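You operate a simulated robot arm through the tools that you are given. There is no shell and no other tool.

You are at the controls of a simulated robot arm. One attempt, no reset.

## Task
Zero the counter and print the cream mat's three standard stoppers.
Fine: in the marking machine, in one run; nothing is dropped on the way. Set down upright: stopper.

The check looks at the end state, three seconds after you hand in, the way a careful person would. Anything else that was tipped, shoved, dropped, spilled or broken makes it a failure. Lids that push on must go on centred and level and be pressed home; caps that screw on are set level and turned clockwise until they are tight.

## Robot
A 6-joint arm with a two-finger gripper, fixed in place. Base frame: the origin is on the floor under the middle of its stand, x ahead of it, y to its left, z up; the work surface is at about z = 0.94. Readings come in m, degrees, newtons and seconds.
It reaches about 1.417 m from its shoulder. Its first joint turns from -166.0 to 166.0 degrees. Payload 3.43 kg.
The tool frame sits at the grasp point between the pads (the TCP): z along the fingers, y along the line on which they close. The tips reach 0.02 m beyond it. The gripper opens to 0.19 m; its body begins 0.248 m behind the TCP.
Orientation is told as [roll, pitch, yaw] about the base's x, y, z axes, in that order, counted from this pose: with the fingers straight down and closing along the base's y, the tool's x points along the base's -x, its y along +y and its z along -z.

## Interface
- The arm moves only by the tool drive_tool. Its argument "steps" is a list of rows, each an object of numbers (a shift or turn left out is 0, a gripper value left out holds the last): "hand": the opening, from 0 (shut) to 1 (fully open); "tx", "ty", "tz": the shift along the tool's x, y, z in m; "ax", "ay", "az": the turn, a rotation vector about the tool's x, y, z in degrees. In form: [{"hand": .., "tx": .., "ty": .., "tz": .., "ax": .., "ay": .., "az": ..}, ...]. A call has 1 to 20 rows; each row is the pose to reach, as a shift and turn from the pose commanded when the call began, along the tool's axes at that moment. Each row takes 0.2 s and may step no farther than 0.05 m and 8.6 degrees from the row before; otherwise, or with a gripper value out of range, the whole call is refused. Where a pose cannot be reached the arm comes as near as it can. A force on the tool above 40 N (or 10 N above the force at the start of the call, whichever is more), or a blocked arm, ends the call early, and 0.2 s more pass. Each finger travels about 0.153 m/s and halts on what it meets, pressing with about 31 N; the grip force reading is that of the motor and also rises with nothing between the fingers. The clock runs only during rows and for 0.2 s after the last one: add rows that repeat a pose to give the fingers time. The reply holds the time, the measured pose of the TCP, the force on the tool along the base axes, the opening and the grip force, in the units named above and with some noise, with the torque about the TCP (base axes, N m) and any sound that the robot's microphone picked up.
- Cameras (640 x 400 px; columns grow to the right, rows downward): "scene" is fixed at [0.3985, 0.6471, 1.7075]; the picture's right is [-0.66, -0.75, 0.00], its down [-0.58, 0.51, -0.64] and it looks along [0.48, -0.42, -0.77] (base axes); focal length 313 px, centre (320, 200). "wrist" rides on the gripper at [0.071, -0.008, -0.288] in the tool frame; the picture's right is [0.12, 0.99, 0.00], its down [-0.96, 0.11, -0.25] and it looks along [-0.25, 0.03, 0.97] (tool axes); focal length 261 px, centre (320, 200). There is no depth. A picture from a camera that has moved, and an enlarged one, comes with that camera's place and axes in the base frame and with its lens. The place of the scene camera against the robot may be out by one fixed shift of up to 0.012 m in any direction.
- capture(camera): a new picture of that camera. The clock stands still meanwhile.
- lift_body(by): moves the trunk up (or, below 0, down) by that many m; the arm rides with it, the base frame stays. It gives what a move gives, with no picture.
- close_up(camera, box): a new picture of the part [left, top, right, bottom] of that camera's present view, enlarged. The clock stands still meanwhile.
- hand_in(): hands the job in; it is judged then, once.

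Places have to be worked out from the pictures, the camera data and where the tool is seen. Open the gripper and draw the arm clear of the work before you hand the job in, unless the task says otherwise.

The tools are called after "Request:" as name(argument=value, ...) on one line, values as JSON. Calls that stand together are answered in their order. drive_tool: Moves the arm, as the interface text tells. Its arguments: {"type":"object","properties":{"steps":{"type":"array","items":{"type":"object","properties":{"hand":{"type":"number"},"tx":{"type":"number"},"ty":{"type":"number"},"tz":{"type":"number"},"ax":{"type":"number"},"ay":{"type":"number"},"az":{"type":"number"}}}}},"required":["steps"]} The other tools are called the same way: lift_body (by) moves the trunk up or down; capture (camera) takes a picture; close_up (camera, box) takes an enlarged picture of a part of a camera's view; hand_in () hands the job in.

At the start:

```text
t: 0.0
tcp_pos: [0.7389, -0.0595, 1.2405]
tcp_rot: [0.1, 0.1, 0.1]
contact_force: [0.2, -0.2, -1.2]
torque: [0.01, 0.02, 0.02]
gripper_width: 0.1901
grip_force: 0.0
trunk travel left (down, up): [-0.225, 0.215]
```

scene: 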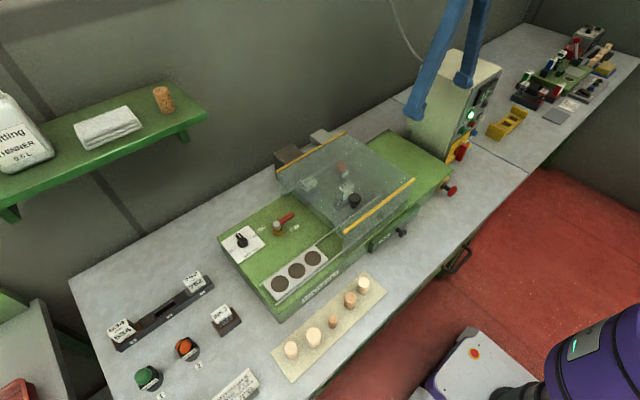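
wrist: 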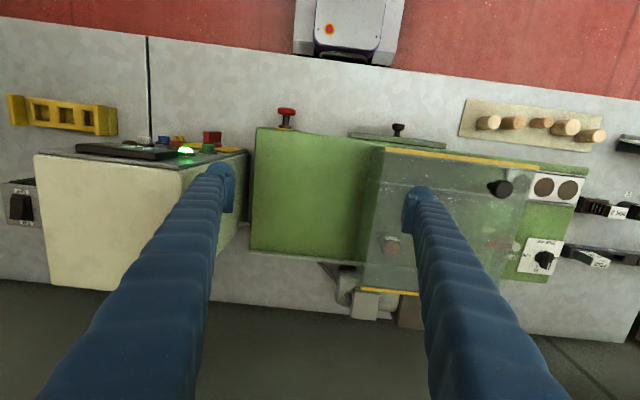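

The first pictures show a green marking machine with a hinged clear cover, a cream mat with five stoppers, and knobs and counters. I'll enlarge parts of the scene view to read the labels before moving.

Request:
close_up(camera="scene", box=[210, 190, 400, 310])

Request:
close_up(camera="scene", box=[90, 260, 270, 400])

Request:
close_up(camera="scene", box=[260, 120, 460, 250])

Request:
close_up(camera="scene", box=[400, 40, 540, 200])

Request:
close_up(camera="scene", box=[260, 250, 400, 390])

Request:
close_up(camera="scene", box=[500, 20, 640, 140])

```text
3.33 times, centred on (305, 250) of scene
camera zoom: at [0.3985, 0.6471, 1.7075], right [-0.66, -0.75, 0.0], down [-0.58, 0.51, -0.64], along [0.48, -0.42, -0.77], focal length 1043 px, centre (370, 33)
```

zoom: 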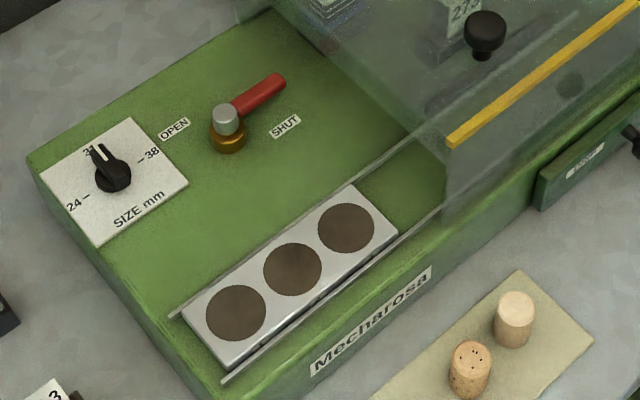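

```text
2.86 times, centred on (180, 330) of scene
camera zoom: at [0.3985, 0.6471, 1.7075], right [-0.66, -0.75, 0.0], down [-0.58, 0.51, -0.64], along [0.48, -0.42, -0.77], focal length 894 px, centre (720, -171)
```

zoom: 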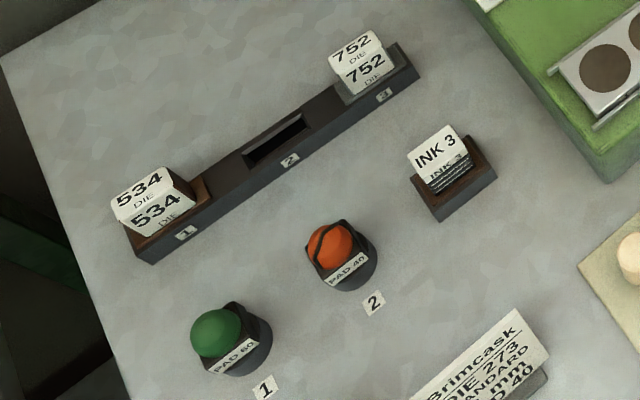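

```text
3.08 times, centred on (360, 185) of scene
camera zoom: at [0.3985, 0.6471, 1.7075], right [-0.66, -0.75, 0.0], down [-0.58, 0.51, -0.64], along [0.48, -0.42, -0.77], focal length 962 px, centre (197, 246)
```

zoom: 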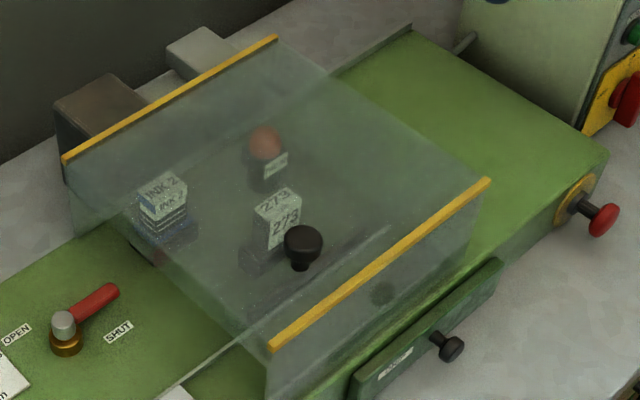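

```text
2.50 times, centred on (470, 120) of scene
camera zoom: at [0.3985, 0.6471, 1.7075], right [-0.66, -0.75, 0.0], down [-0.58, 0.51, -0.64], along [0.48, -0.42, -0.77], focal length 782 px, centre (-55, 400)
```

zoom: 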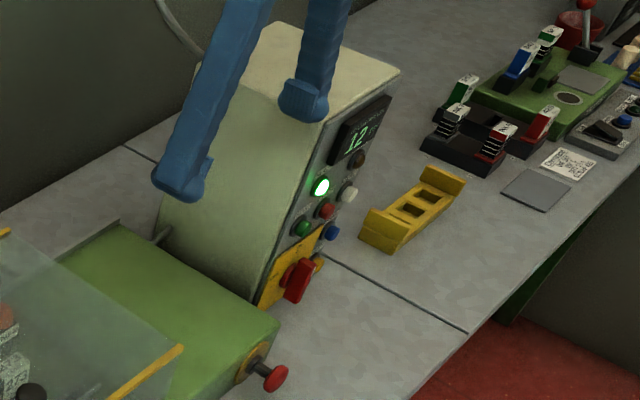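

```text
2.86 times, centred on (330, 320) of scene
camera zoom: at [0.3985, 0.6471, 1.7075], right [-0.66, -0.75, 0.0], down [-0.58, 0.51, -0.64], along [0.48, -0.42, -0.77], focal length 894 px, centre (291, -143)
```

zoom: 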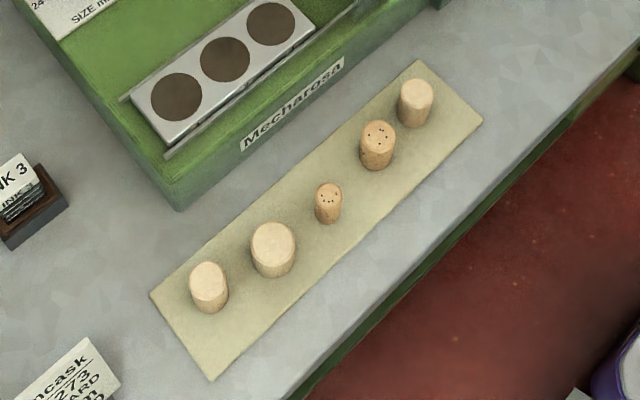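

```text
3.33 times, centred on (570, 80) of scene
camera zoom: at [0.3985, 0.6471, 1.7075], right [-0.66, -0.75, 0.0], down [-0.58, 0.51, -0.64], along [0.48, -0.42, -0.77], focal length 1043 px, centre (-513, 600)
```

zoom: 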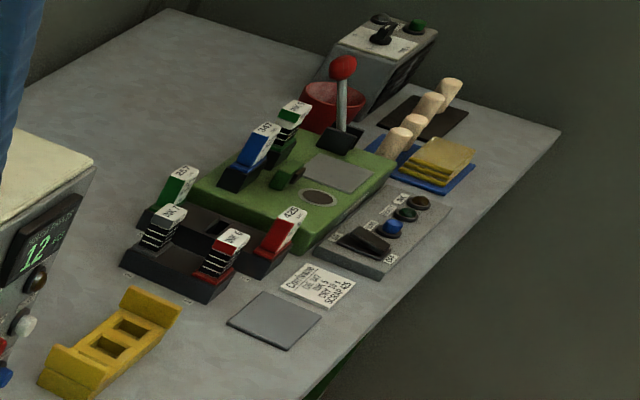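

The card is cut off at the frame's bottom and the panel is on the right. I'll enlarge the wrist view for the control box and front of the machine first.

Request:
close_up(camera="wrist", box=[0, 80, 260, 240])

Request:
close_up(camera="wrist", box=[340, 110, 640, 300])

Request:
close_up(camera="scene", box=[200, 350, 280, 400])

Request:
close_up(camera="scene", box=[440, 60, 510, 170])

```text
2.46 times, centred on (130, 160) of wrist
camera zoom: at [0.6689, -0.068, 1.5296], right [-0.12, 0.99, 0.0], down [0.96, 0.12, 0.25], along [0.24, 0.03, -0.97], focal length 642 px, centre (788, 298)
```

zoom: 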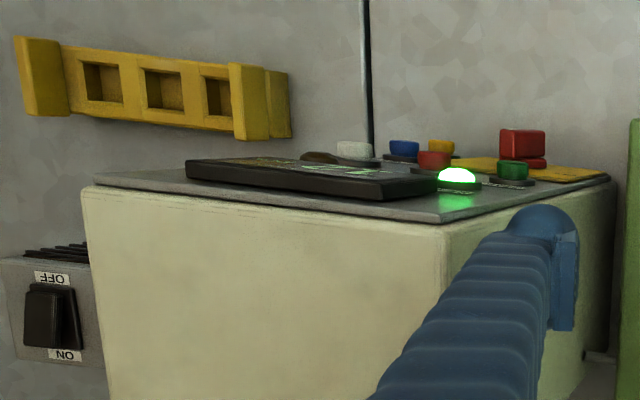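

```text
2.11 times, centred on (490, 205) of wrist
camera zoom: at [0.6689, -0.068, 1.5296], right [-0.12, 0.99, 0.0], down [0.96, 0.12, 0.25], along [0.24, 0.03, -0.97], focal length 549 px, centre (-38, 190)
```

zoom: 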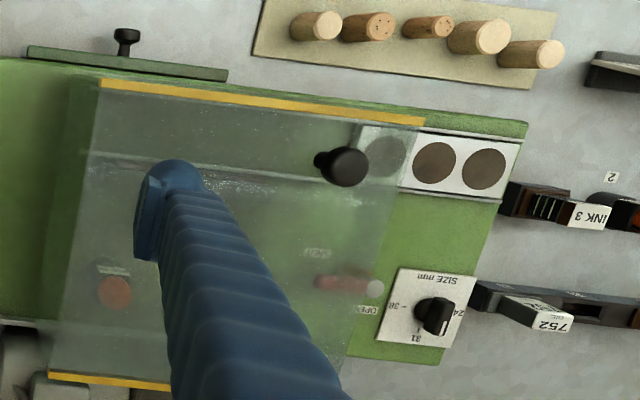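

```text
8.00 times, centred on (240, 375) of scene
camera zoom: at [0.3985, 0.6471, 1.7075], right [-0.66, -0.75, 0.0], down [-0.58, 0.51, -0.64], along [0.48, -0.42, -0.77], focal length 2502 px, centre (960, -1200)
```

zoom: 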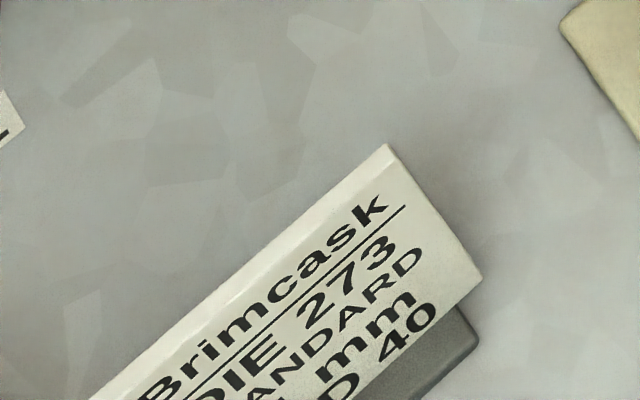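

```text
3.64 times, centred on (475, 115) of scene
camera zoom: at [0.3985, 0.6471, 1.7075], right [-0.66, -0.75, 0.0], down [-0.58, 0.51, -0.64], along [0.48, -0.42, -0.77], focal length 1137 px, centre (-244, 509)
```

zoom: 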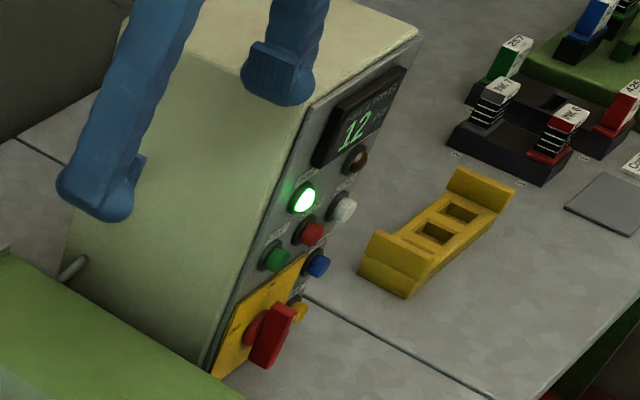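

The card names DIE 273, STANDARD and PAD 40, but I need its full text. I'll slide the arm at the current height to the left, over the mat and card, to see them from above.

Request:
drive_tool(steps=[{"ty": 0.045, "tx": 0.01}, {"ty": 0.09, "tx": 0.02}, {"ty": 0.135, "tx": 0.03}, {"ty": 0.18, "tx": 0.04}, {"ty": 0.225, "tx": 0.05}, {"ty": 0.27, "tx": 0.06}, {"ty": 0.315, "tx": 0.07}, {"ty": 0.36, "tx": 0.08}, {"ty": 0.405, "tx": 0.09}, {"ty": 0.45, "tx": 0.1}, {"ty": 0.495, "tx": 0.11}, {"ty": 0.54, "tx": 0.12}, {"ty": 0.585, "tx": 0.13}, {"ty": 0.62, "tx": 0.14}])

Request:
capture(camera="wrist")

Request:
capture(camera="scene")

```text
t: 3.0
tcp_pos: [0.5975, 0.5628, 1.2377]
tcp_rot: [0.0, 0.1, -0.1]
contact_force: [-0.5, 0.3, -0.5]
torque: [-0.04, 0.01, 0.01]
gripper_width: 0.19
grip_force: 0.0
trunk travel left (down, up): [-0.225, 0.215]
```

```text
taken
camera wrist: at [0.5283, 0.5535, 1.5278], right [-0.12, 0.99, 0.0], down [0.96, 0.12, 0.25], along [0.24, 0.03, -0.97], focal length 261 px, centre (320, 200)
```

wrist: 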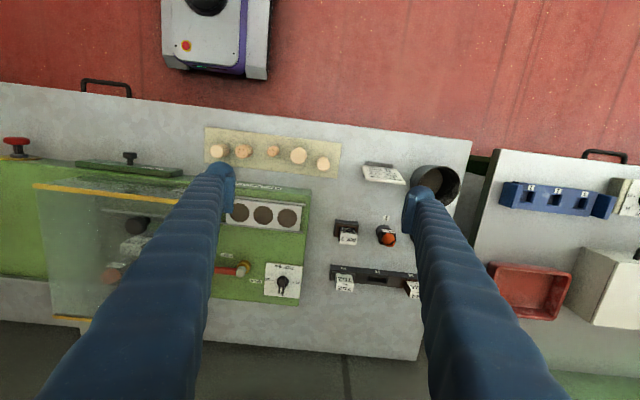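

```text
taken
```

scene: 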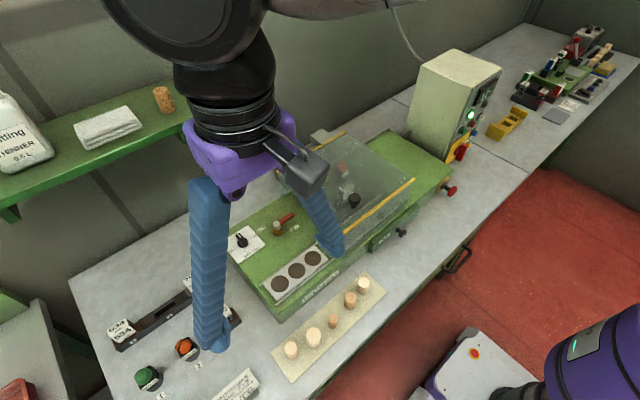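

The wrist camera now sees the card and stoppers; I'll enlarge those areas.

Request:
close_up(camera="wrist", box=[350, 150, 420, 195])

Request:
close_up(camera="wrist", box=[200, 120, 350, 215])

Request:
close_up(camera="wrist", box=[210, 190, 320, 305])

Request:
close_up(camera="wrist", box=[0, 130, 230, 290])

```text
8.89 times, centred on (385, 172) of wrist
camera zoom: at [0.5283, 0.5535, 1.5278], right [-0.12, 0.99, 0.0], down [0.96, 0.12, 0.25], along [0.24, 0.03, -0.97], focal length 2317 px, centre (-258, 444)
```

zoom: 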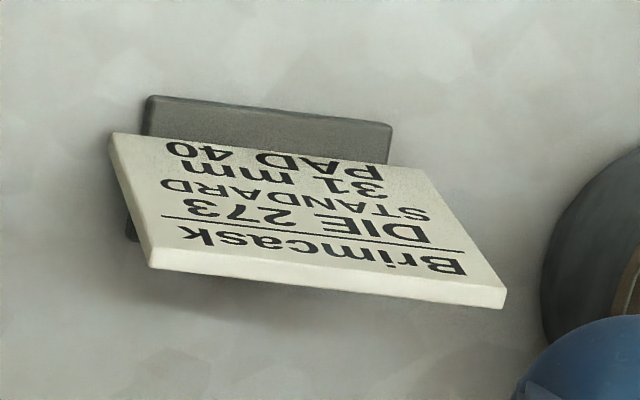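

```text
4.21 times, centred on (275, 168) of wrist
camera zoom: at [0.5283, 0.5535, 1.5278], right [-0.12, 0.99, 0.0], down [0.96, 0.12, 0.25], along [0.24, 0.03, -0.97], focal length 1098 px, centre (510, 337)
```

zoom: 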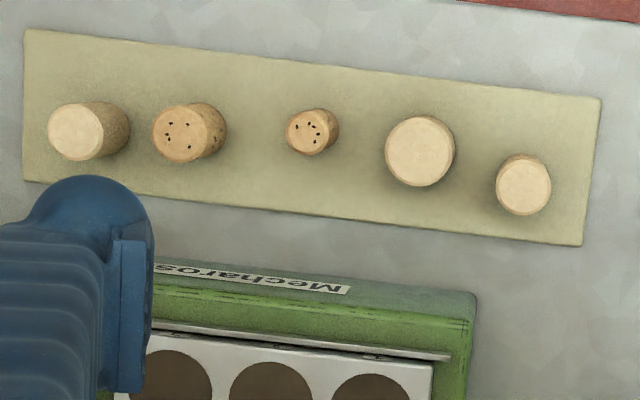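

```text
3.48 times, centred on (265, 248) of wrist
camera zoom: at [0.5283, 0.5535, 1.5278], right [-0.12, 0.99, 0.0], down [0.96, 0.12, 0.25], along [0.24, 0.03, -0.97], focal length 907 px, centre (511, 35)
```

zoom: 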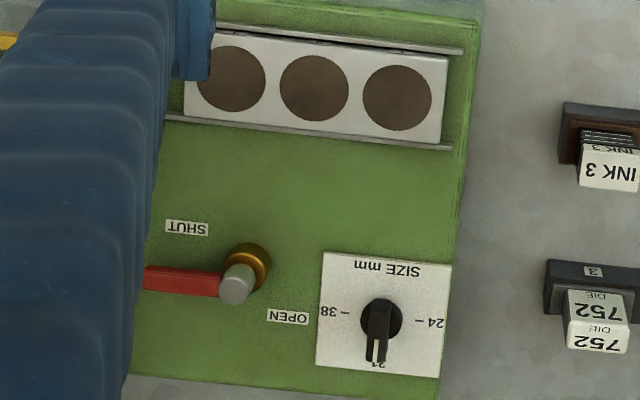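

```text
2.50 times, centred on (115, 210) of wrist
camera zoom: at [0.5283, 0.5535, 1.5278], right [-0.12, 0.99, 0.0], down [0.96, 0.12, 0.25], along [0.24, 0.03, -0.97], focal length 652 px, centre (832, 175)
```

zoom: 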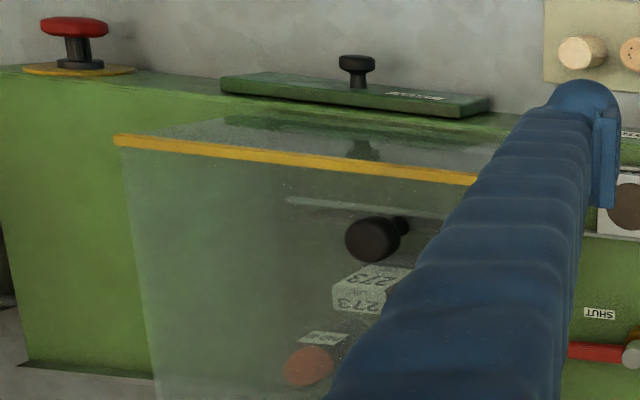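

The card reads Brimcask / DIE 273 / STANDARD / 31 mm / PAD 40. Zoom renders real detail, so I'll zoom harder on the stoppers (to sort by size and kind) and other labels.

Request:
close_up(camera="wrist", box=[200, 132, 264, 172])

Request:
close_up(camera="wrist", box=[260, 135, 340, 185])

Request:
close_up(camera="wrist", box=[70, 140, 190, 215])

Request:
close_up(camera="scene", box=[355, 200, 425, 260])

Request:
close_up(camera="scene", box=[455, 75, 500, 165])

Request:
close_up(camera="scene", box=[320, 150, 380, 200])

```text
10.00 times, centred on (232, 152) of wrist
camera zoom: at [0.5283, 0.5535, 1.5278], right [-0.12, 0.99, 0.0], down [0.96, 0.12, 0.25], along [0.24, 0.03, -0.97], focal length 2606 px, centre (1200, 680)
```

zoom: 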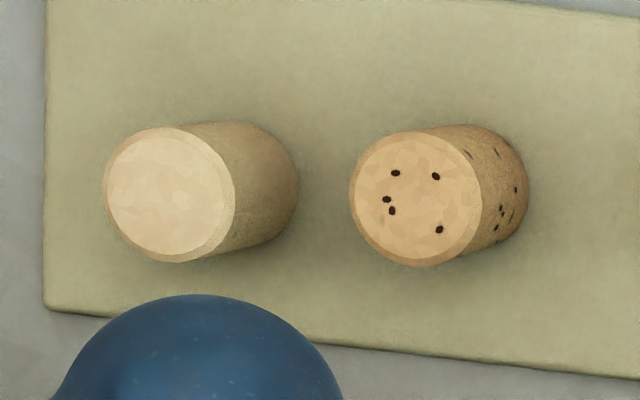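

```text
8.00 times, centred on (300, 160) of wrist
camera zoom: at [0.5283, 0.5535, 1.5278], right [-0.12, 0.99, 0.0], down [0.96, 0.12, 0.25], along [0.24, 0.03, -0.97], focal length 2085 px, centre (480, 520)
```

zoom: 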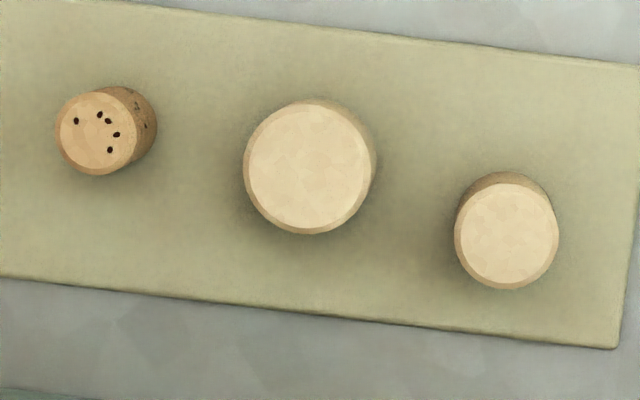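

```text
5.33 times, centred on (130, 178) of wrist
camera zoom: at [0.5283, 0.5535, 1.5278], right [-0.12, 0.99, 0.0], down [0.96, 0.12, 0.25], along [0.24, 0.03, -0.97], focal length 1390 px, centre (1333, 320)
```

zoom: 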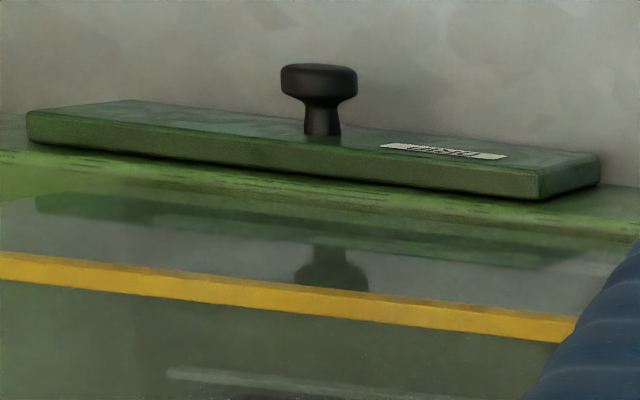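

```text
6.67 times, centred on (390, 230) of scene
camera zoom: at [0.3985, 0.6471, 1.7075], right [-0.66, -0.75, 0.0], down [-0.58, 0.51, -0.64], along [0.48, -0.42, -0.77], focal length 2085 px, centre (-147, 0)
```

zoom: 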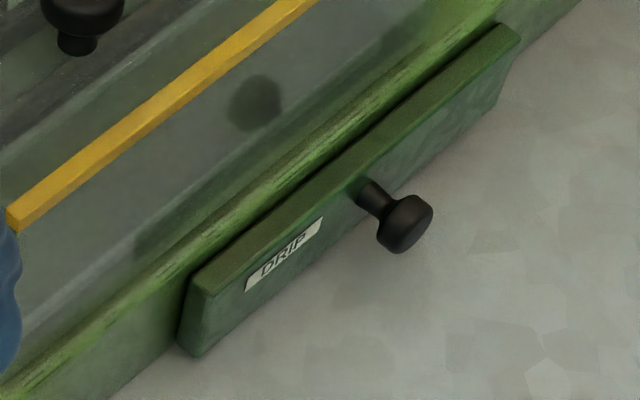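

```text
4.44 times, centred on (478, 120) of scene
camera zoom: at [0.3985, 0.6471, 1.7075], right [-0.66, -0.75, 0.0], down [-0.58, 0.51, -0.64], along [0.48, -0.42, -0.77], focal length 1390 px, centre (-380, 556)
```

zoom: 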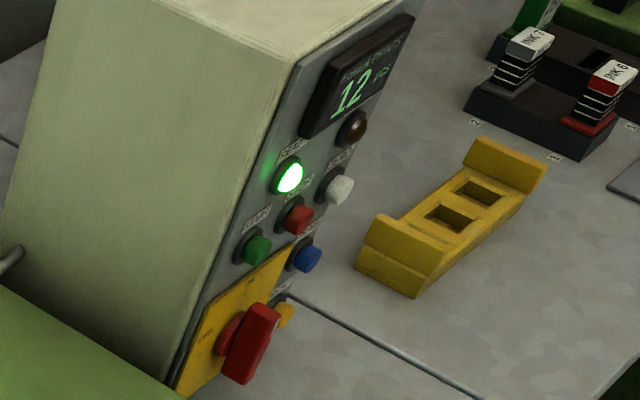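

```text
8.00 times, centred on (350, 175) of scene
camera zoom: at [0.3985, 0.6471, 1.7075], right [-0.66, -0.75, 0.0], down [-0.58, 0.51, -0.64], along [0.48, -0.42, -0.77], focal length 2502 px, centre (80, 400)
```

zoom: 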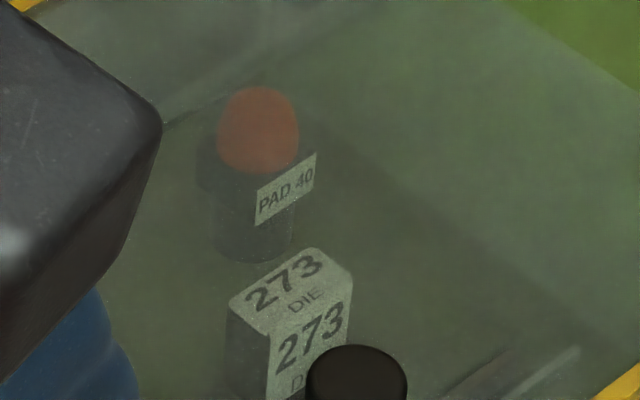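

The machine holds PAD 40, die 273 and its size knob is on 31; the 31 mm stoppers appear to be the two end ones and the pitted one next to the machine-side end. Next I move back right and tilt the hand to read the control panel from the front.

Request:
drive_tool(steps=[{"ty": -0.048, "tx": 0.005}, {"ty": -0.096, "tx": 0.01}, {"ty": -0.144, "tx": 0.015}, {"ty": -0.192, "tx": 0.02}, {"ty": -0.24, "tx": 0.025}, {"ty": -0.288, "tx": 0.03}, {"ty": -0.336, "tx": 0.035}, {"ty": -0.384, "tx": 0.04}, {"ty": -0.432, "tx": 0.045}, {"ty": -0.48, "tx": 0.05}, {"ty": -0.528, "tx": 0.055}, {"ty": -0.576, "tx": 0.06}, {"ty": -0.624, "tx": 0.065}, {"ty": -0.672, "tx": 0.07}, {"ty": -0.72, "tx": 0.075}, {"ty": -0.768, "tx": 0.08}, {"ty": -0.816, "tx": 0.085}, {"ty": -0.864, "tx": 0.09}])

Request:
drive_tool(steps=[{"ay": -8}, {"ay": -16}, {"ay": -24}, {"ay": -32}, {"ay": -40}])

Request:
capture(camera="wrist")

```text
t: 6.8
tcp_pos: [0.5083, -0.3088, 1.2381]
tcp_rot: [0.0, 0.1, 0.0]
contact_force: [-0.4, 0.1, 0.4]
torque: [0.04, 0.03, 0.0]
gripper_width: 0.1897
grip_force: 0.0
trunk travel left (down, up): [-0.225, 0.215]
```

```text
t: 8.0
tcp_pos: [0.5066, -0.3049, 1.2405]
tcp_rot: [0.1, -40.0, 0.0]
contact_force: [-0.3, -0.1, -0.2]
torque: [0.05, 0.01, 0.02]
gripper_width: 0.1902
grip_force: 0.0
trunk travel left (down, up): [-0.225, 0.215]
```

```text
taken
camera wrist: at [0.2684, -0.3128, 1.4175], right [-0.09, 0.99, -0.08], down [0.58, 0.12, 0.81], along [0.81, 0.03, -0.58], focal length 261 px, centre (320, 200)
```

wrist: 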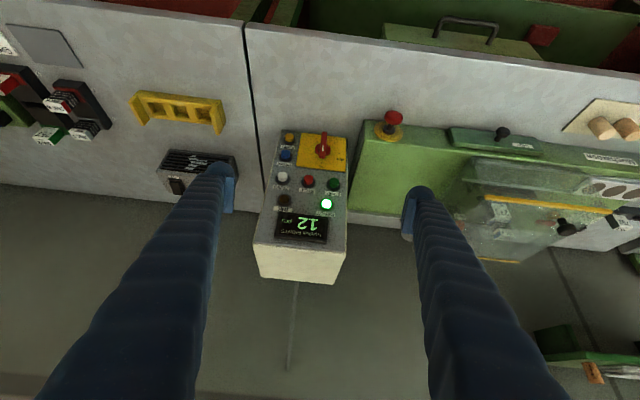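

The panel is visible, upside down. I'll enlarge its labels, display and the parts of the machine front.

Request:
close_up(camera="wrist", box=[264, 125, 352, 185])

Request:
close_up(camera="wrist", box=[262, 180, 352, 250])

Request:
close_up(camera="wrist", box=[360, 100, 540, 220])

Request:
close_up(camera="wrist", box=[440, 170, 640, 280])

Request:
close_up(camera="wrist", box=[120, 80, 250, 205])

```text
6.67 times, centred on (308, 155) of wrist
camera zoom: at [0.2684, -0.3128, 1.4175], right [-0.09, 0.99, -0.08], down [0.58, 0.12, 0.81], along [0.81, 0.03, -0.58], focal length 1738 px, centre (400, 500)
```

zoom: 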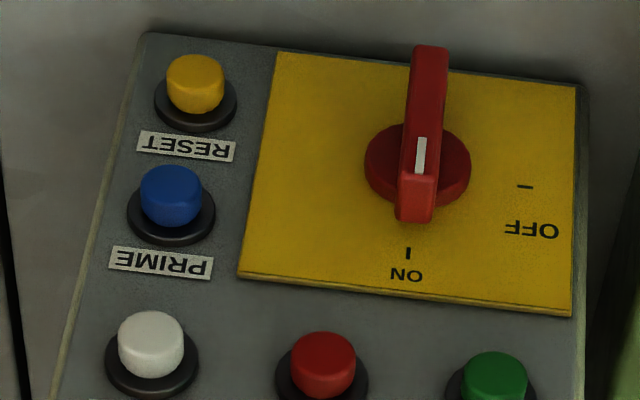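

```text
5.71 times, centred on (307, 215) of wrist
camera zoom: at [0.2684, -0.3128, 1.4175], right [-0.09, 0.99, -0.08], down [0.58, 0.12, 0.81], along [0.81, 0.03, -0.58], focal length 1489 px, centre (394, 114)
```

zoom: 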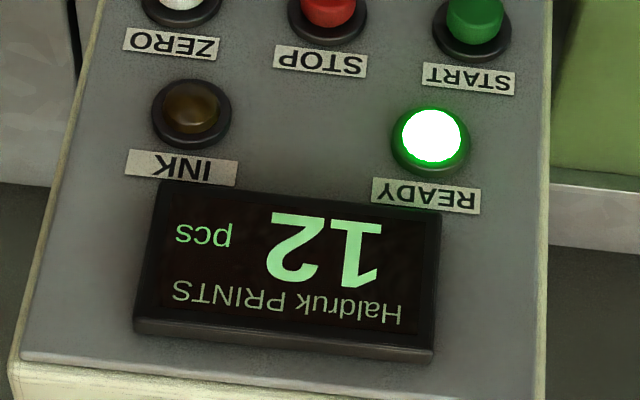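

```text
3.33 times, centred on (450, 160) of wrist
camera zoom: at [0.2684, -0.3128, 1.4175], right [-0.09, 0.99, -0.08], down [0.58, 0.12, 0.81], along [0.81, 0.03, -0.58], focal length 869 px, centre (-113, 333)
```

zoom: 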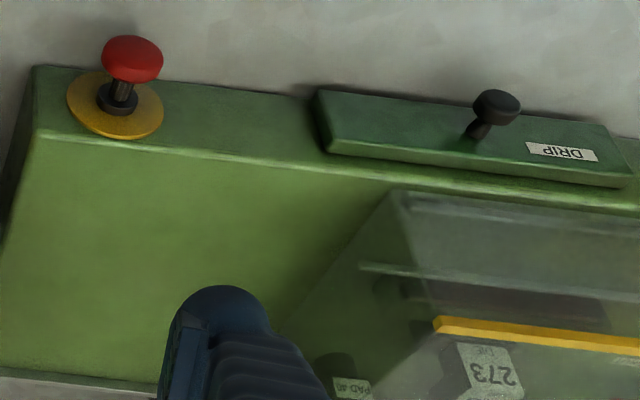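

```text
3.20 times, centred on (540, 225) of wrist
camera zoom: at [0.2684, -0.3128, 1.4175], right [-0.09, 0.99, -0.08], down [0.58, 0.12, 0.81], along [0.81, 0.03, -0.58], focal length 834 px, centre (-384, 120)
```

zoom: 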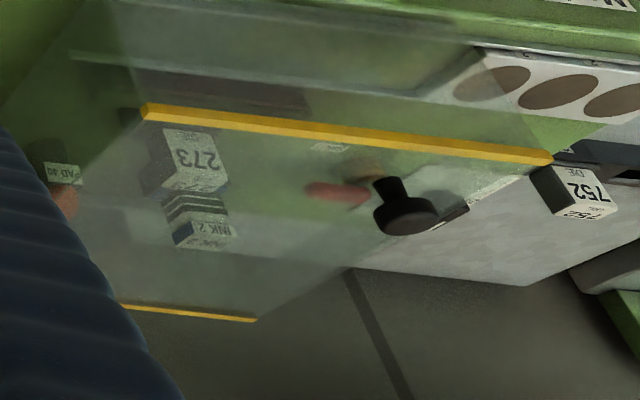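

```text
3.20 times, centred on (185, 142) of wrist
camera zoom: at [0.2684, -0.3128, 1.4175], right [-0.09, 0.99, -0.08], down [0.58, 0.12, 0.81], along [0.81, 0.03, -0.58], focal length 834 px, centre (752, 384)
```

zoom: 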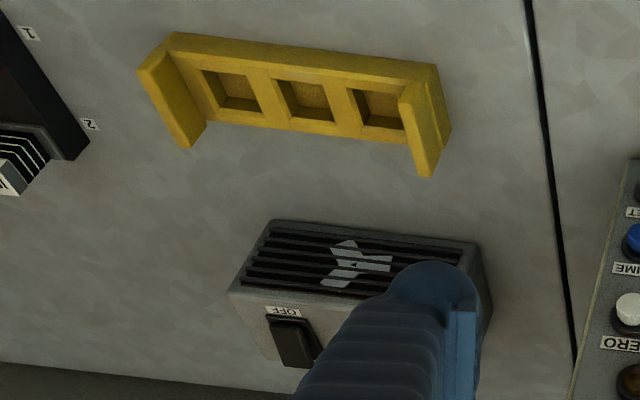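

The panel is vertical, at about x = 0.72, with ZERO (white) at roughly (0.718, -0.383, 1.052). The main switch is ON and READY is lit. I'll shut the gripper so I can press with the tip, then check how the closed tip looks.

Request:
drive_tool(steps=[{"hand": 0}, {"hand": 0}, {"hand": 0}, {"hand": 0}, {"hand": 0}])

Request:
capture(camera="wrist")

Request:
capture(camera="scene")

```text
t: 9.2
tcp_pos: [0.5084, -0.3034, 1.2413]
tcp_rot: [0.0, -39.9, 0.0]
contact_force: [-0.3, 0.5, -0.6]
torque: [0.02, 0.02, 0.01]
gripper_width: 0.0001
grip_force: 31.0
trunk travel left (down, up): [-0.225, 0.215]
```

```text
taken
camera wrist: at [0.2693, -0.3126, 1.4177], right [-0.09, 0.99, -0.08], down [0.58, 0.12, 0.81], along [0.81, 0.03, -0.58], focal length 261 px, centre (320, 200)
```

wrist: 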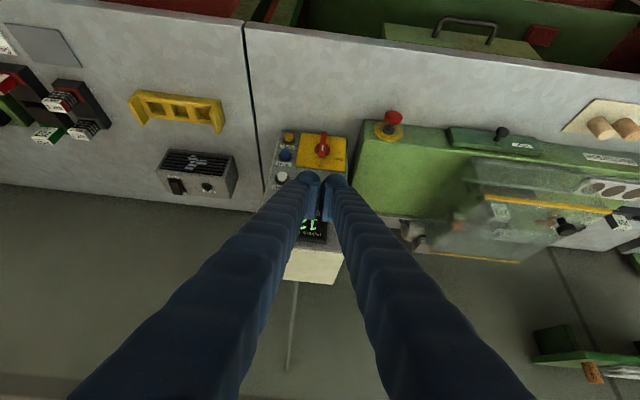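

```text
taken
```

scene: 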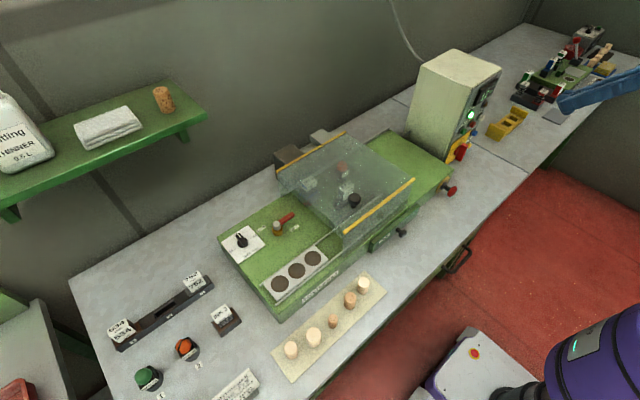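

The closed tip is about 0.055 m wide and the neighbouring buttons are about 0.056 m apart, which leaves room. I'll approach to about 4 cm in front of ZERO with the tool pitched forward to -70°.

Request:
drive_tool(steps=[{"hand": 0, "tx": 0.0022, "ty": -0.013, "tz": 0.037, "ay": -5}, {"tx": 0.0044, "ty": -0.026, "tz": 0.074, "ay": -10}, {"tx": 0.0066, "ty": -0.039, "tz": 0.111, "ay": -15}, {"tx": 0.0088, "ty": -0.053, "tz": 0.148, "ay": -20}, {"tx": 0.011, "ty": -0.066, "tz": 0.186, "ay": -25}, {"tx": 0.0132, "ty": -0.079, "tz": 0.2226, "ay": -30}, {"tx": 0.0132, "ty": -0.079, "tz": 0.2226, "ay": -30}])

Request:
capture(camera="wrist")

Request:
capture(camera="scene")

```text
t: 10.8
tcp_pos: [0.6558, -0.4096, 1.0909]
tcp_rot: [4.5, -68.8, -3.4]
contact_force: [0.1, -0.5, -0.2]
torque: [0.08, -0.08, 0.17]
gripper_width: 0.0
grip_force: 31.5
out of reach, approached as far as the arm can: row 5, 6, 7
trunk travel left (down, up): [-0.225, 0.215]
```

```text
taken
camera wrist: at [0.3614, -0.4228, 1.1301], right [-0.06, 0.99, -0.08], down [0.12, 0.09, 0.99], along [0.99, 0.05, -0.12], focal length 261 px, centre (320, 200)
```

wrist: 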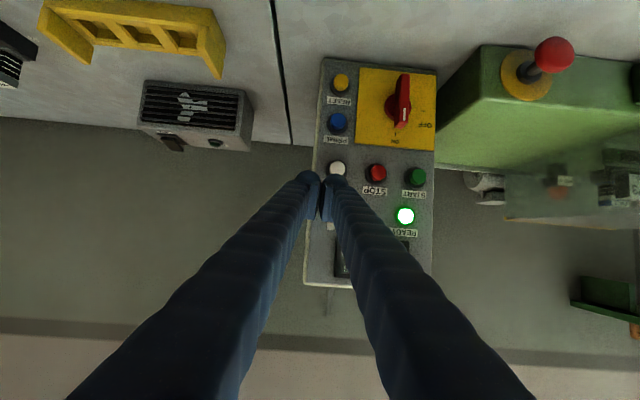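

```text
taken
```

scene: 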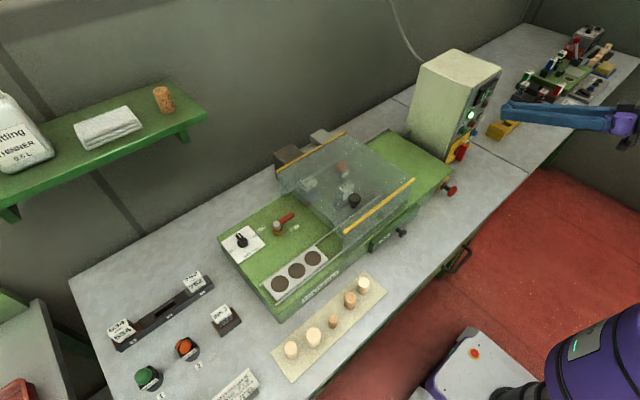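

That pose is out of reach because the arm folds too tightly, and the tip is just short of ZERO. I'll back off and up, then lower the trunk so that the arm can reach the panel more comfortably.

Request:
drive_tool(steps=[{"hand": 0, "tx": -0.013, "ty": 0.005, "tz": -0.0225, "ay": 5}, {"tx": -0.026, "ty": 0.01, "tz": -0.045, "ay": 10}, {"tx": -0.039, "ty": 0.015, "tz": -0.0675, "ay": 15}, {"tx": -0.052, "ty": 0.02, "tz": -0.09, "ay": 20}, {"tx": -0.065, "ty": 0.025, "tz": -0.1125, "ay": 25}, {"tx": -0.0786, "ty": 0.03, "tz": -0.135, "ay": 30}])

```text
t: 12.2
tcp_pos: [0.5552, -0.3765, 1.2121]
tcp_rot: [-0.1, -39.9, 0.0]
contact_force: [0.3, 0.4, 0.2]
torque: [0.02, -0.01, -0.04]
gripper_width: 0.0001
grip_force: 31.2
trunk travel left (down, up): [-0.225, 0.215]
```

Now lower the trunk 0.13 m; the tip then hangs at about z = 1.07, well in front of the panel and above the table.

Request:
lift_body(by=-0.13)

Request:
capture(camera="wrist")

```text
t: 13.8
tcp_pos: [0.5552, -0.3769, 1.0818]
tcp_rot: [0.0, -40.0, 0.1]
contact_force: [-0.1, -0.2, 1.1]
torque: [-0.02, -0.02, 0.02]
gripper_width: 0.0
grip_force: 31.2
trunk travel left (down, up): [-0.095, 0.345]
```

```text
taken
camera wrist: at [0.3163, -0.3849, 1.2587], right [-0.09, 0.99, -0.08], down [0.58, 0.12, 0.81], along [0.81, 0.03, -0.58], focal length 261 px, centre (320, 200)
```

wrist: 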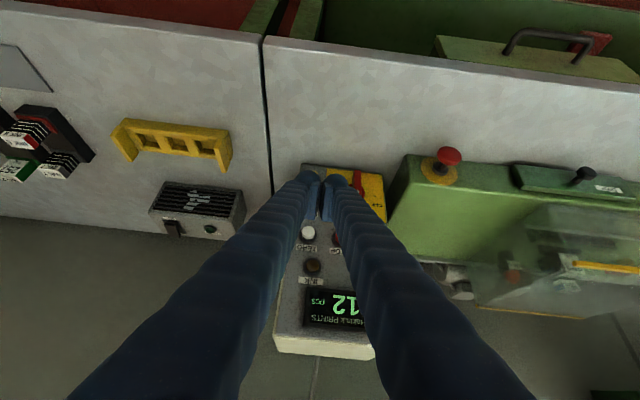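

ZERO's cap is now at about (0.718, -0.385, 1.043). I'll pitch to -70° and put the tip about 5 cm in front of it.

Request:
drive_tool(steps=[{"hand": 0, "tx": -0.01, "ty": -0.002, "tz": 0.015, "ay": -6}, {"tx": -0.02, "ty": -0.004, "tz": 0.03, "ay": -12}, {"tx": -0.03, "ty": -0.006, "tz": 0.045, "ay": -18}, {"tx": -0.04, "ty": -0.007, "tz": 0.06, "ay": -24}, {"tx": -0.0479, "ty": -0.008, "tz": 0.0767, "ay": -30}, {"tx": -0.0479, "ty": -0.008, "tz": 0.0767, "ay": -30}])

Request:
capture(camera="wrist")

Request:
close_up(camera="scene", box=[440, 70, 560, 170])

```text
t: 15.2
tcp_pos: [0.6408, -0.3858, 1.0535]
tcp_rot: [0.2, -69.9, -0.2]
contact_force: [-0.3, -0.1, -0.3]
torque: [0.08, -0.09, 0.14]
gripper_width: 0.0
grip_force: 31.5
trunk travel left (down, up): [-0.095, 0.345]
```

```text
taken
camera wrist: at [0.3462, -0.3942, 1.0877], right [-0.04, 0.99, -0.11], down [0.1, 0.11, 0.99], along [0.99, 0.03, -0.1], focal length 261 px, centre (320, 200)
```

wrist: 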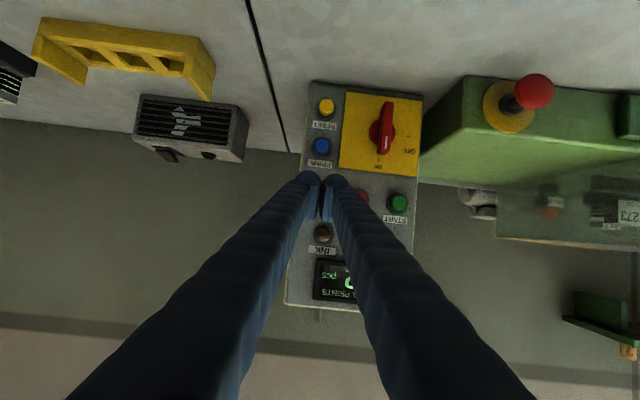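

```text
4.00 times, centred on (500, 120) of scene
camera zoom: at [0.3985, 0.6471, 1.7075], right [-0.66, -0.75, 0.0], down [-0.58, 0.51, -0.64], along [0.48, -0.42, -0.77], focal length 1251 px, centre (-400, 520)
```

zoom: 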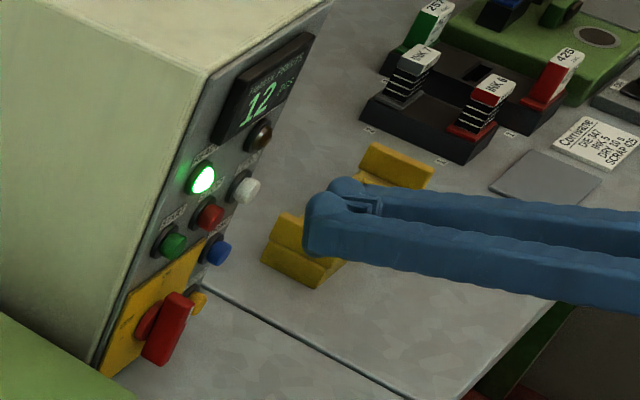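

The tip is at about (0.660, -0.386, 1.047) with ZERO at y -0.384, z 1.043. I'll lower 8 mm (leading edge of the tilted tip rides high) and advance toward the button in small steps.

Request:
drive_tool(steps=[{"hand": 0, "tx": 0.0075, "ty": 0.002, "tz": 0.0027}, {"tx": 0.0041, "ty": 0.002, "tz": 0.0121}, {"tx": 0.0007, "ty": 0.002, "tz": 0.0215}, {"tx": -0.0028, "ty": 0.002, "tz": 0.0309}, {"tx": -0.0045, "ty": 0.002, "tz": 0.0356}])

Request:
close_up(camera="scene", box=[440, 70, 520, 170])

Request:
close_up(camera="wrist", box=[270, 120, 430, 320])

```text
t: 16.4
tcp_pos: [0.6765, -0.3817, 1.0458]
tcp_rot: [0.0, -69.9, 0.0]
contact_force: [-0.1, 0.2, 0.3]
torque: [-0.03, 0.0, -0.03]
gripper_width: 0.0001
grip_force: 31.5
trunk travel left (down, up): [-0.095, 0.345]
```

```text
4.00 times, centred on (480, 120) of scene
camera zoom: at [0.3985, 0.6471, 1.7075], right [-0.66, -0.75, 0.0], down [-0.58, 0.51, -0.64], along [0.48, -0.42, -0.77], focal length 1251 px, centre (-320, 520)
```

zoom: 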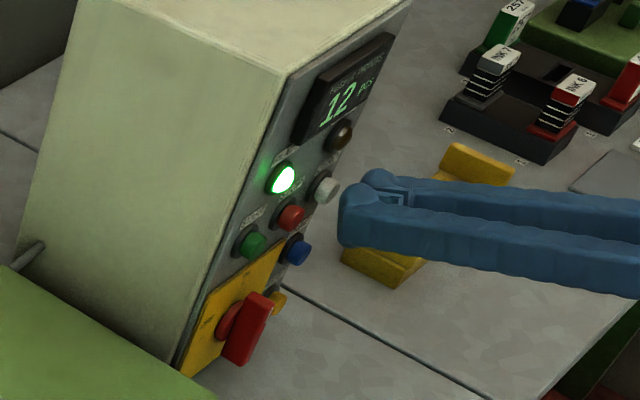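

```text
2.00 times, centred on (350, 220) of wrist
camera zoom: at [0.3821, -0.3903, 1.0792], right [-0.04, 0.99, -0.11], down [0.1, 0.12, 0.99], along [0.99, 0.03, -0.1], focal length 521 px, centre (260, 160)
```

zoom: 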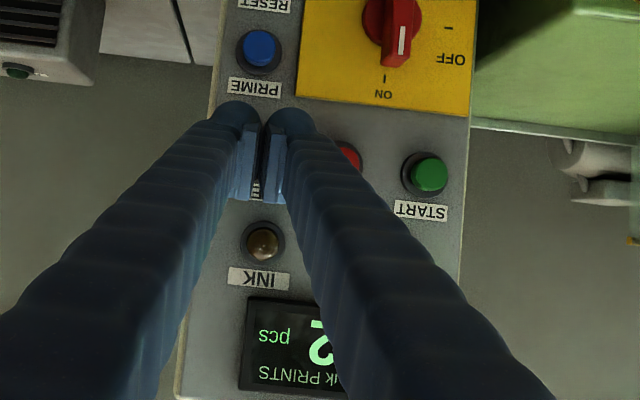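

The tip is lined up a couple of centimetres short of the white ZERO button; I'll keep advancing along base x until it presses.

Request:
drive_tool(steps=[{"hand": 0, "tx": -0.0034, "tz": 0.0094}, {"tx": -0.0051, "tz": 0.0141}, {"tx": -0.0068, "tz": 0.0188}])

Request:
close_up(camera="scene", box=[440, 70, 520, 170])

```text
t: 17.2
tcp_pos: [0.6968, -0.3829, 1.047]
tcp_rot: [0.0, -70.0, 0.1]
contact_force: [-3.1, -1.2, 1.3]
torque: [-0.04, -0.04, -0.08]
gripper_width: 0.0
grip_force: 31.0
trunk travel left (down, up): [-0.095, 0.345]
heard: click
```

```text
4.00 times, centred on (480, 120) of scene
camera zoom: at [0.3985, 0.6471, 1.7075], right [-0.66, -0.75, 0.0], down [-0.58, 0.51, -0.64], along [0.48, -0.42, -0.77], focal length 1251 px, centre (-320, 520)
```

zoom: 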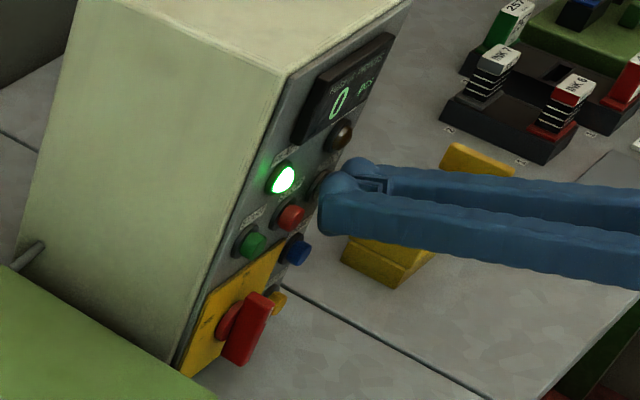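

Counter reads 0 after a click. I'll back straight out, then return to the tilted, raised pose.

Request:
drive_tool(steps=[{"hand": 0, "tx": 0.0103, "tz": -0.0282}, {"tx": 0.0205, "tz": -0.0564}, {"tx": 0.008, "tz": -0.09, "ay": 6}, {"tx": -0.01, "tz": -0.11, "ay": 12}, {"tx": -0.03, "tz": -0.13, "ay": 18}, {"tx": -0.05, "tz": -0.15, "ay": 24}, {"tx": -0.075, "tz": -0.17, "ay": 30}])

Request:
close_up(camera="scene", box=[440, 70, 520, 170])

```text
t: 18.8
tcp_pos: [0.5639, -0.3815, 1.1714]
tcp_rot: [-0.1, -40.0, 0.1]
contact_force: [-0.1, -0.9, 0.6]
torque: [0.07, 0.02, 0.05]
gripper_width: 0.0
grip_force: 31.3
trunk travel left (down, up): [-0.095, 0.345]
```

```text
4.00 times, centred on (480, 120) of scene
camera zoom: at [0.3985, 0.6471, 1.7075], right [-0.66, -0.75, 0.0], down [-0.58, 0.51, -0.64], along [0.48, -0.42, -0.77], focal length 1251 px, centre (-320, 520)
```

zoom: 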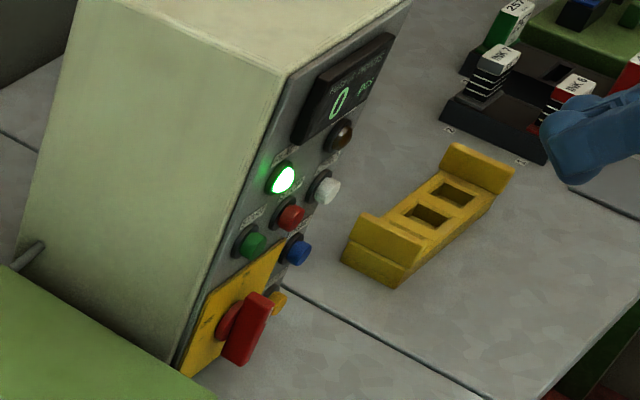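

Zeroed and clear. I'll raise the trunk back, straighten the tool to vertical, and then travel over to the mat side.

Request:
lift_body(by=0.13)

Request:
drive_tool(steps=[{"hand": 0, "ay": 8}, {"ay": 16}, {"ay": 24}, {"ay": 32}, {"ay": 40}])

Request:
drive_tool(steps=[{"hand": 0, "ty": 0.048}, {"ty": 0.096}, {"ty": 0.144}, {"ty": 0.192}, {"ty": 0.24}, {"ty": 0.288}, {"ty": 0.336}, {"ty": 0.384}, {"ty": 0.432}, {"ty": 0.48}, {"ty": 0.528}, {"ty": 0.576}, {"ty": 0.624}, {"ty": 0.672}, {"ty": 0.72}, {"ty": 0.75}])

Request:
capture(camera="wrist")

```text
t: 20.4
tcp_pos: [0.5639, -0.3818, 1.3024]
tcp_rot: [-0.1, -40.0, 0.0]
contact_force: [0.7, -0.3, -0.1]
torque: [-0.02, -0.03, -0.02]
gripper_width: 0.0001
grip_force: 30.9
trunk travel left (down, up): [-0.225, 0.215]
```

```text
t: 21.6
tcp_pos: [0.5654, -0.3822, 1.2998]
tcp_rot: [0.0, 0.3, 0.0]
contact_force: [1.2, 0.0, -0.2]
torque: [0.01, 0.14, 0.0]
gripper_width: 0.0
grip_force: 31.1
trunk travel left (down, up): [-0.225, 0.215]
```

```text
t: 25.0
tcp_pos: [0.5703, 0.3619, 1.2927]
tcp_rot: [-0.5, 0.7, -0.8]
contact_force: [0.6, 0.8, -0.2]
torque: [-0.07, -0.01, 0.02]
gripper_width: 0.0
grip_force: 30.9
trunk travel left (down, up): [-0.225, 0.215]
```

```text
taken
camera wrist: at [0.5021, 0.3565, 1.5825], right [-0.11, 0.99, -0.01], down [0.97, 0.1, 0.24], along [0.23, 0.02, -0.97], focal length 261 px, centre (320, 200)
```

wrist: 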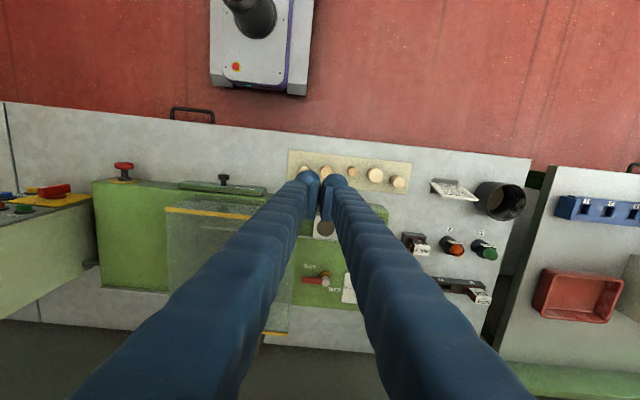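

I'll look closely at the OPEN/SHUT lever and the tray from here.

Request:
close_up(camera="wrist", box=[285, 255, 345, 300])

Request:
close_up(camera="scene", box=[255, 205, 315, 245])

Request:
close_up(camera="scene", box=[260, 240, 350, 310])

Request:
close_up(camera="scene", box=[260, 120, 430, 240])

Request:
close_up(camera="scene", box=[270, 150, 340, 200])

```text
8.89 times, centred on (315, 278) of wrist
camera zoom: at [0.5021, 0.3565, 1.5825], right [-0.11, 0.99, -0.01], down [0.97, 0.1, 0.24], along [0.23, 0.02, -0.97], focal length 2317 px, centre (364, -489)
```

zoom: 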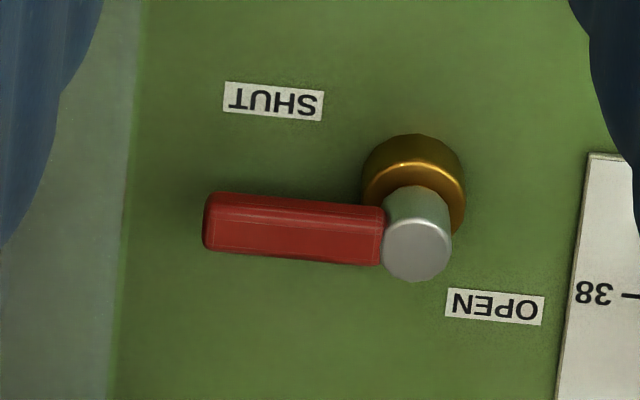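

```text
10.00 times, centred on (285, 225) of scene
camera zoom: at [0.3985, 0.6471, 1.7075], right [-0.66, -0.75, 0.0], down [-0.58, 0.51, -0.64], along [0.48, -0.42, -0.77], focal length 3128 px, centre (670, -50)
```

zoom: 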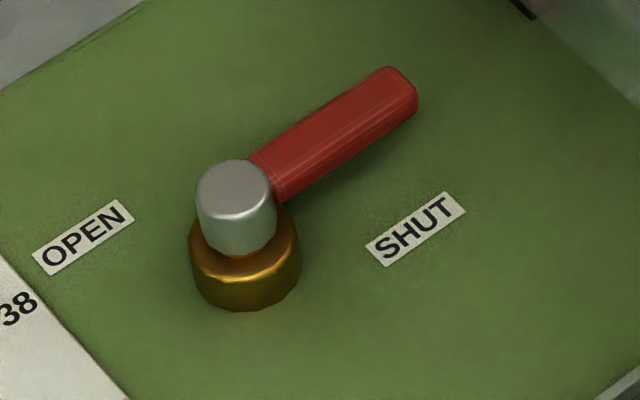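

```text
5.71 times, centred on (305, 275) of scene
camera zoom: at [0.3985, 0.6471, 1.7075], right [-0.66, -0.75, 0.0], down [-0.58, 0.51, -0.64], along [0.48, -0.42, -0.77], focal length 1787 px, centre (406, -229)
```

zoom: 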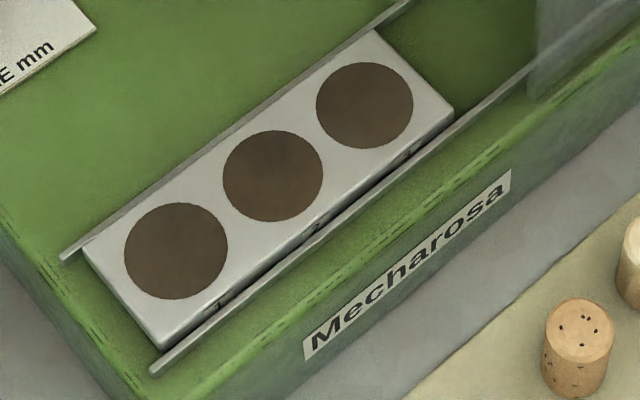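

```text
3.33 times, centred on (345, 180) of scene
camera zoom: at [0.3985, 0.6471, 1.7075], right [-0.66, -0.75, 0.0], down [-0.58, 0.51, -0.64], along [0.48, -0.42, -0.77], focal length 1043 px, centre (237, 267)
```

zoom: 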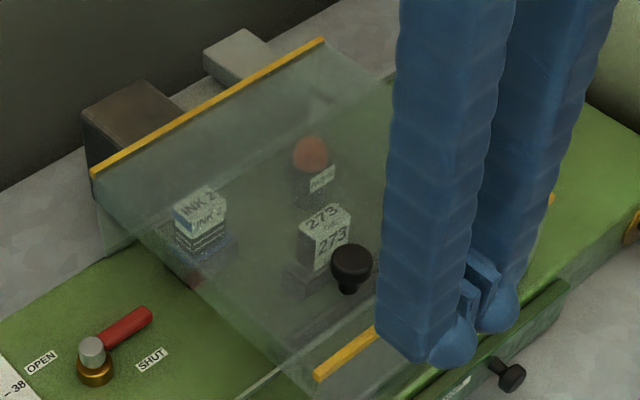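

```text
8.00 times, centred on (305, 175) of scene
camera zoom: at [0.3985, 0.6471, 1.7075], right [-0.66, -0.75, 0.0], down [-0.58, 0.51, -0.64], along [0.48, -0.42, -0.77], focal length 2502 px, centre (440, 400)
```

zoom: 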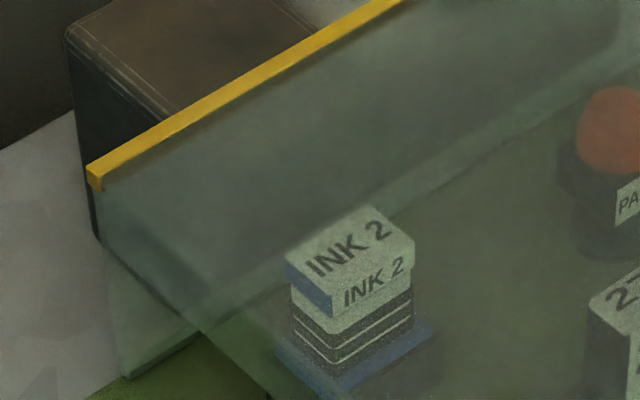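

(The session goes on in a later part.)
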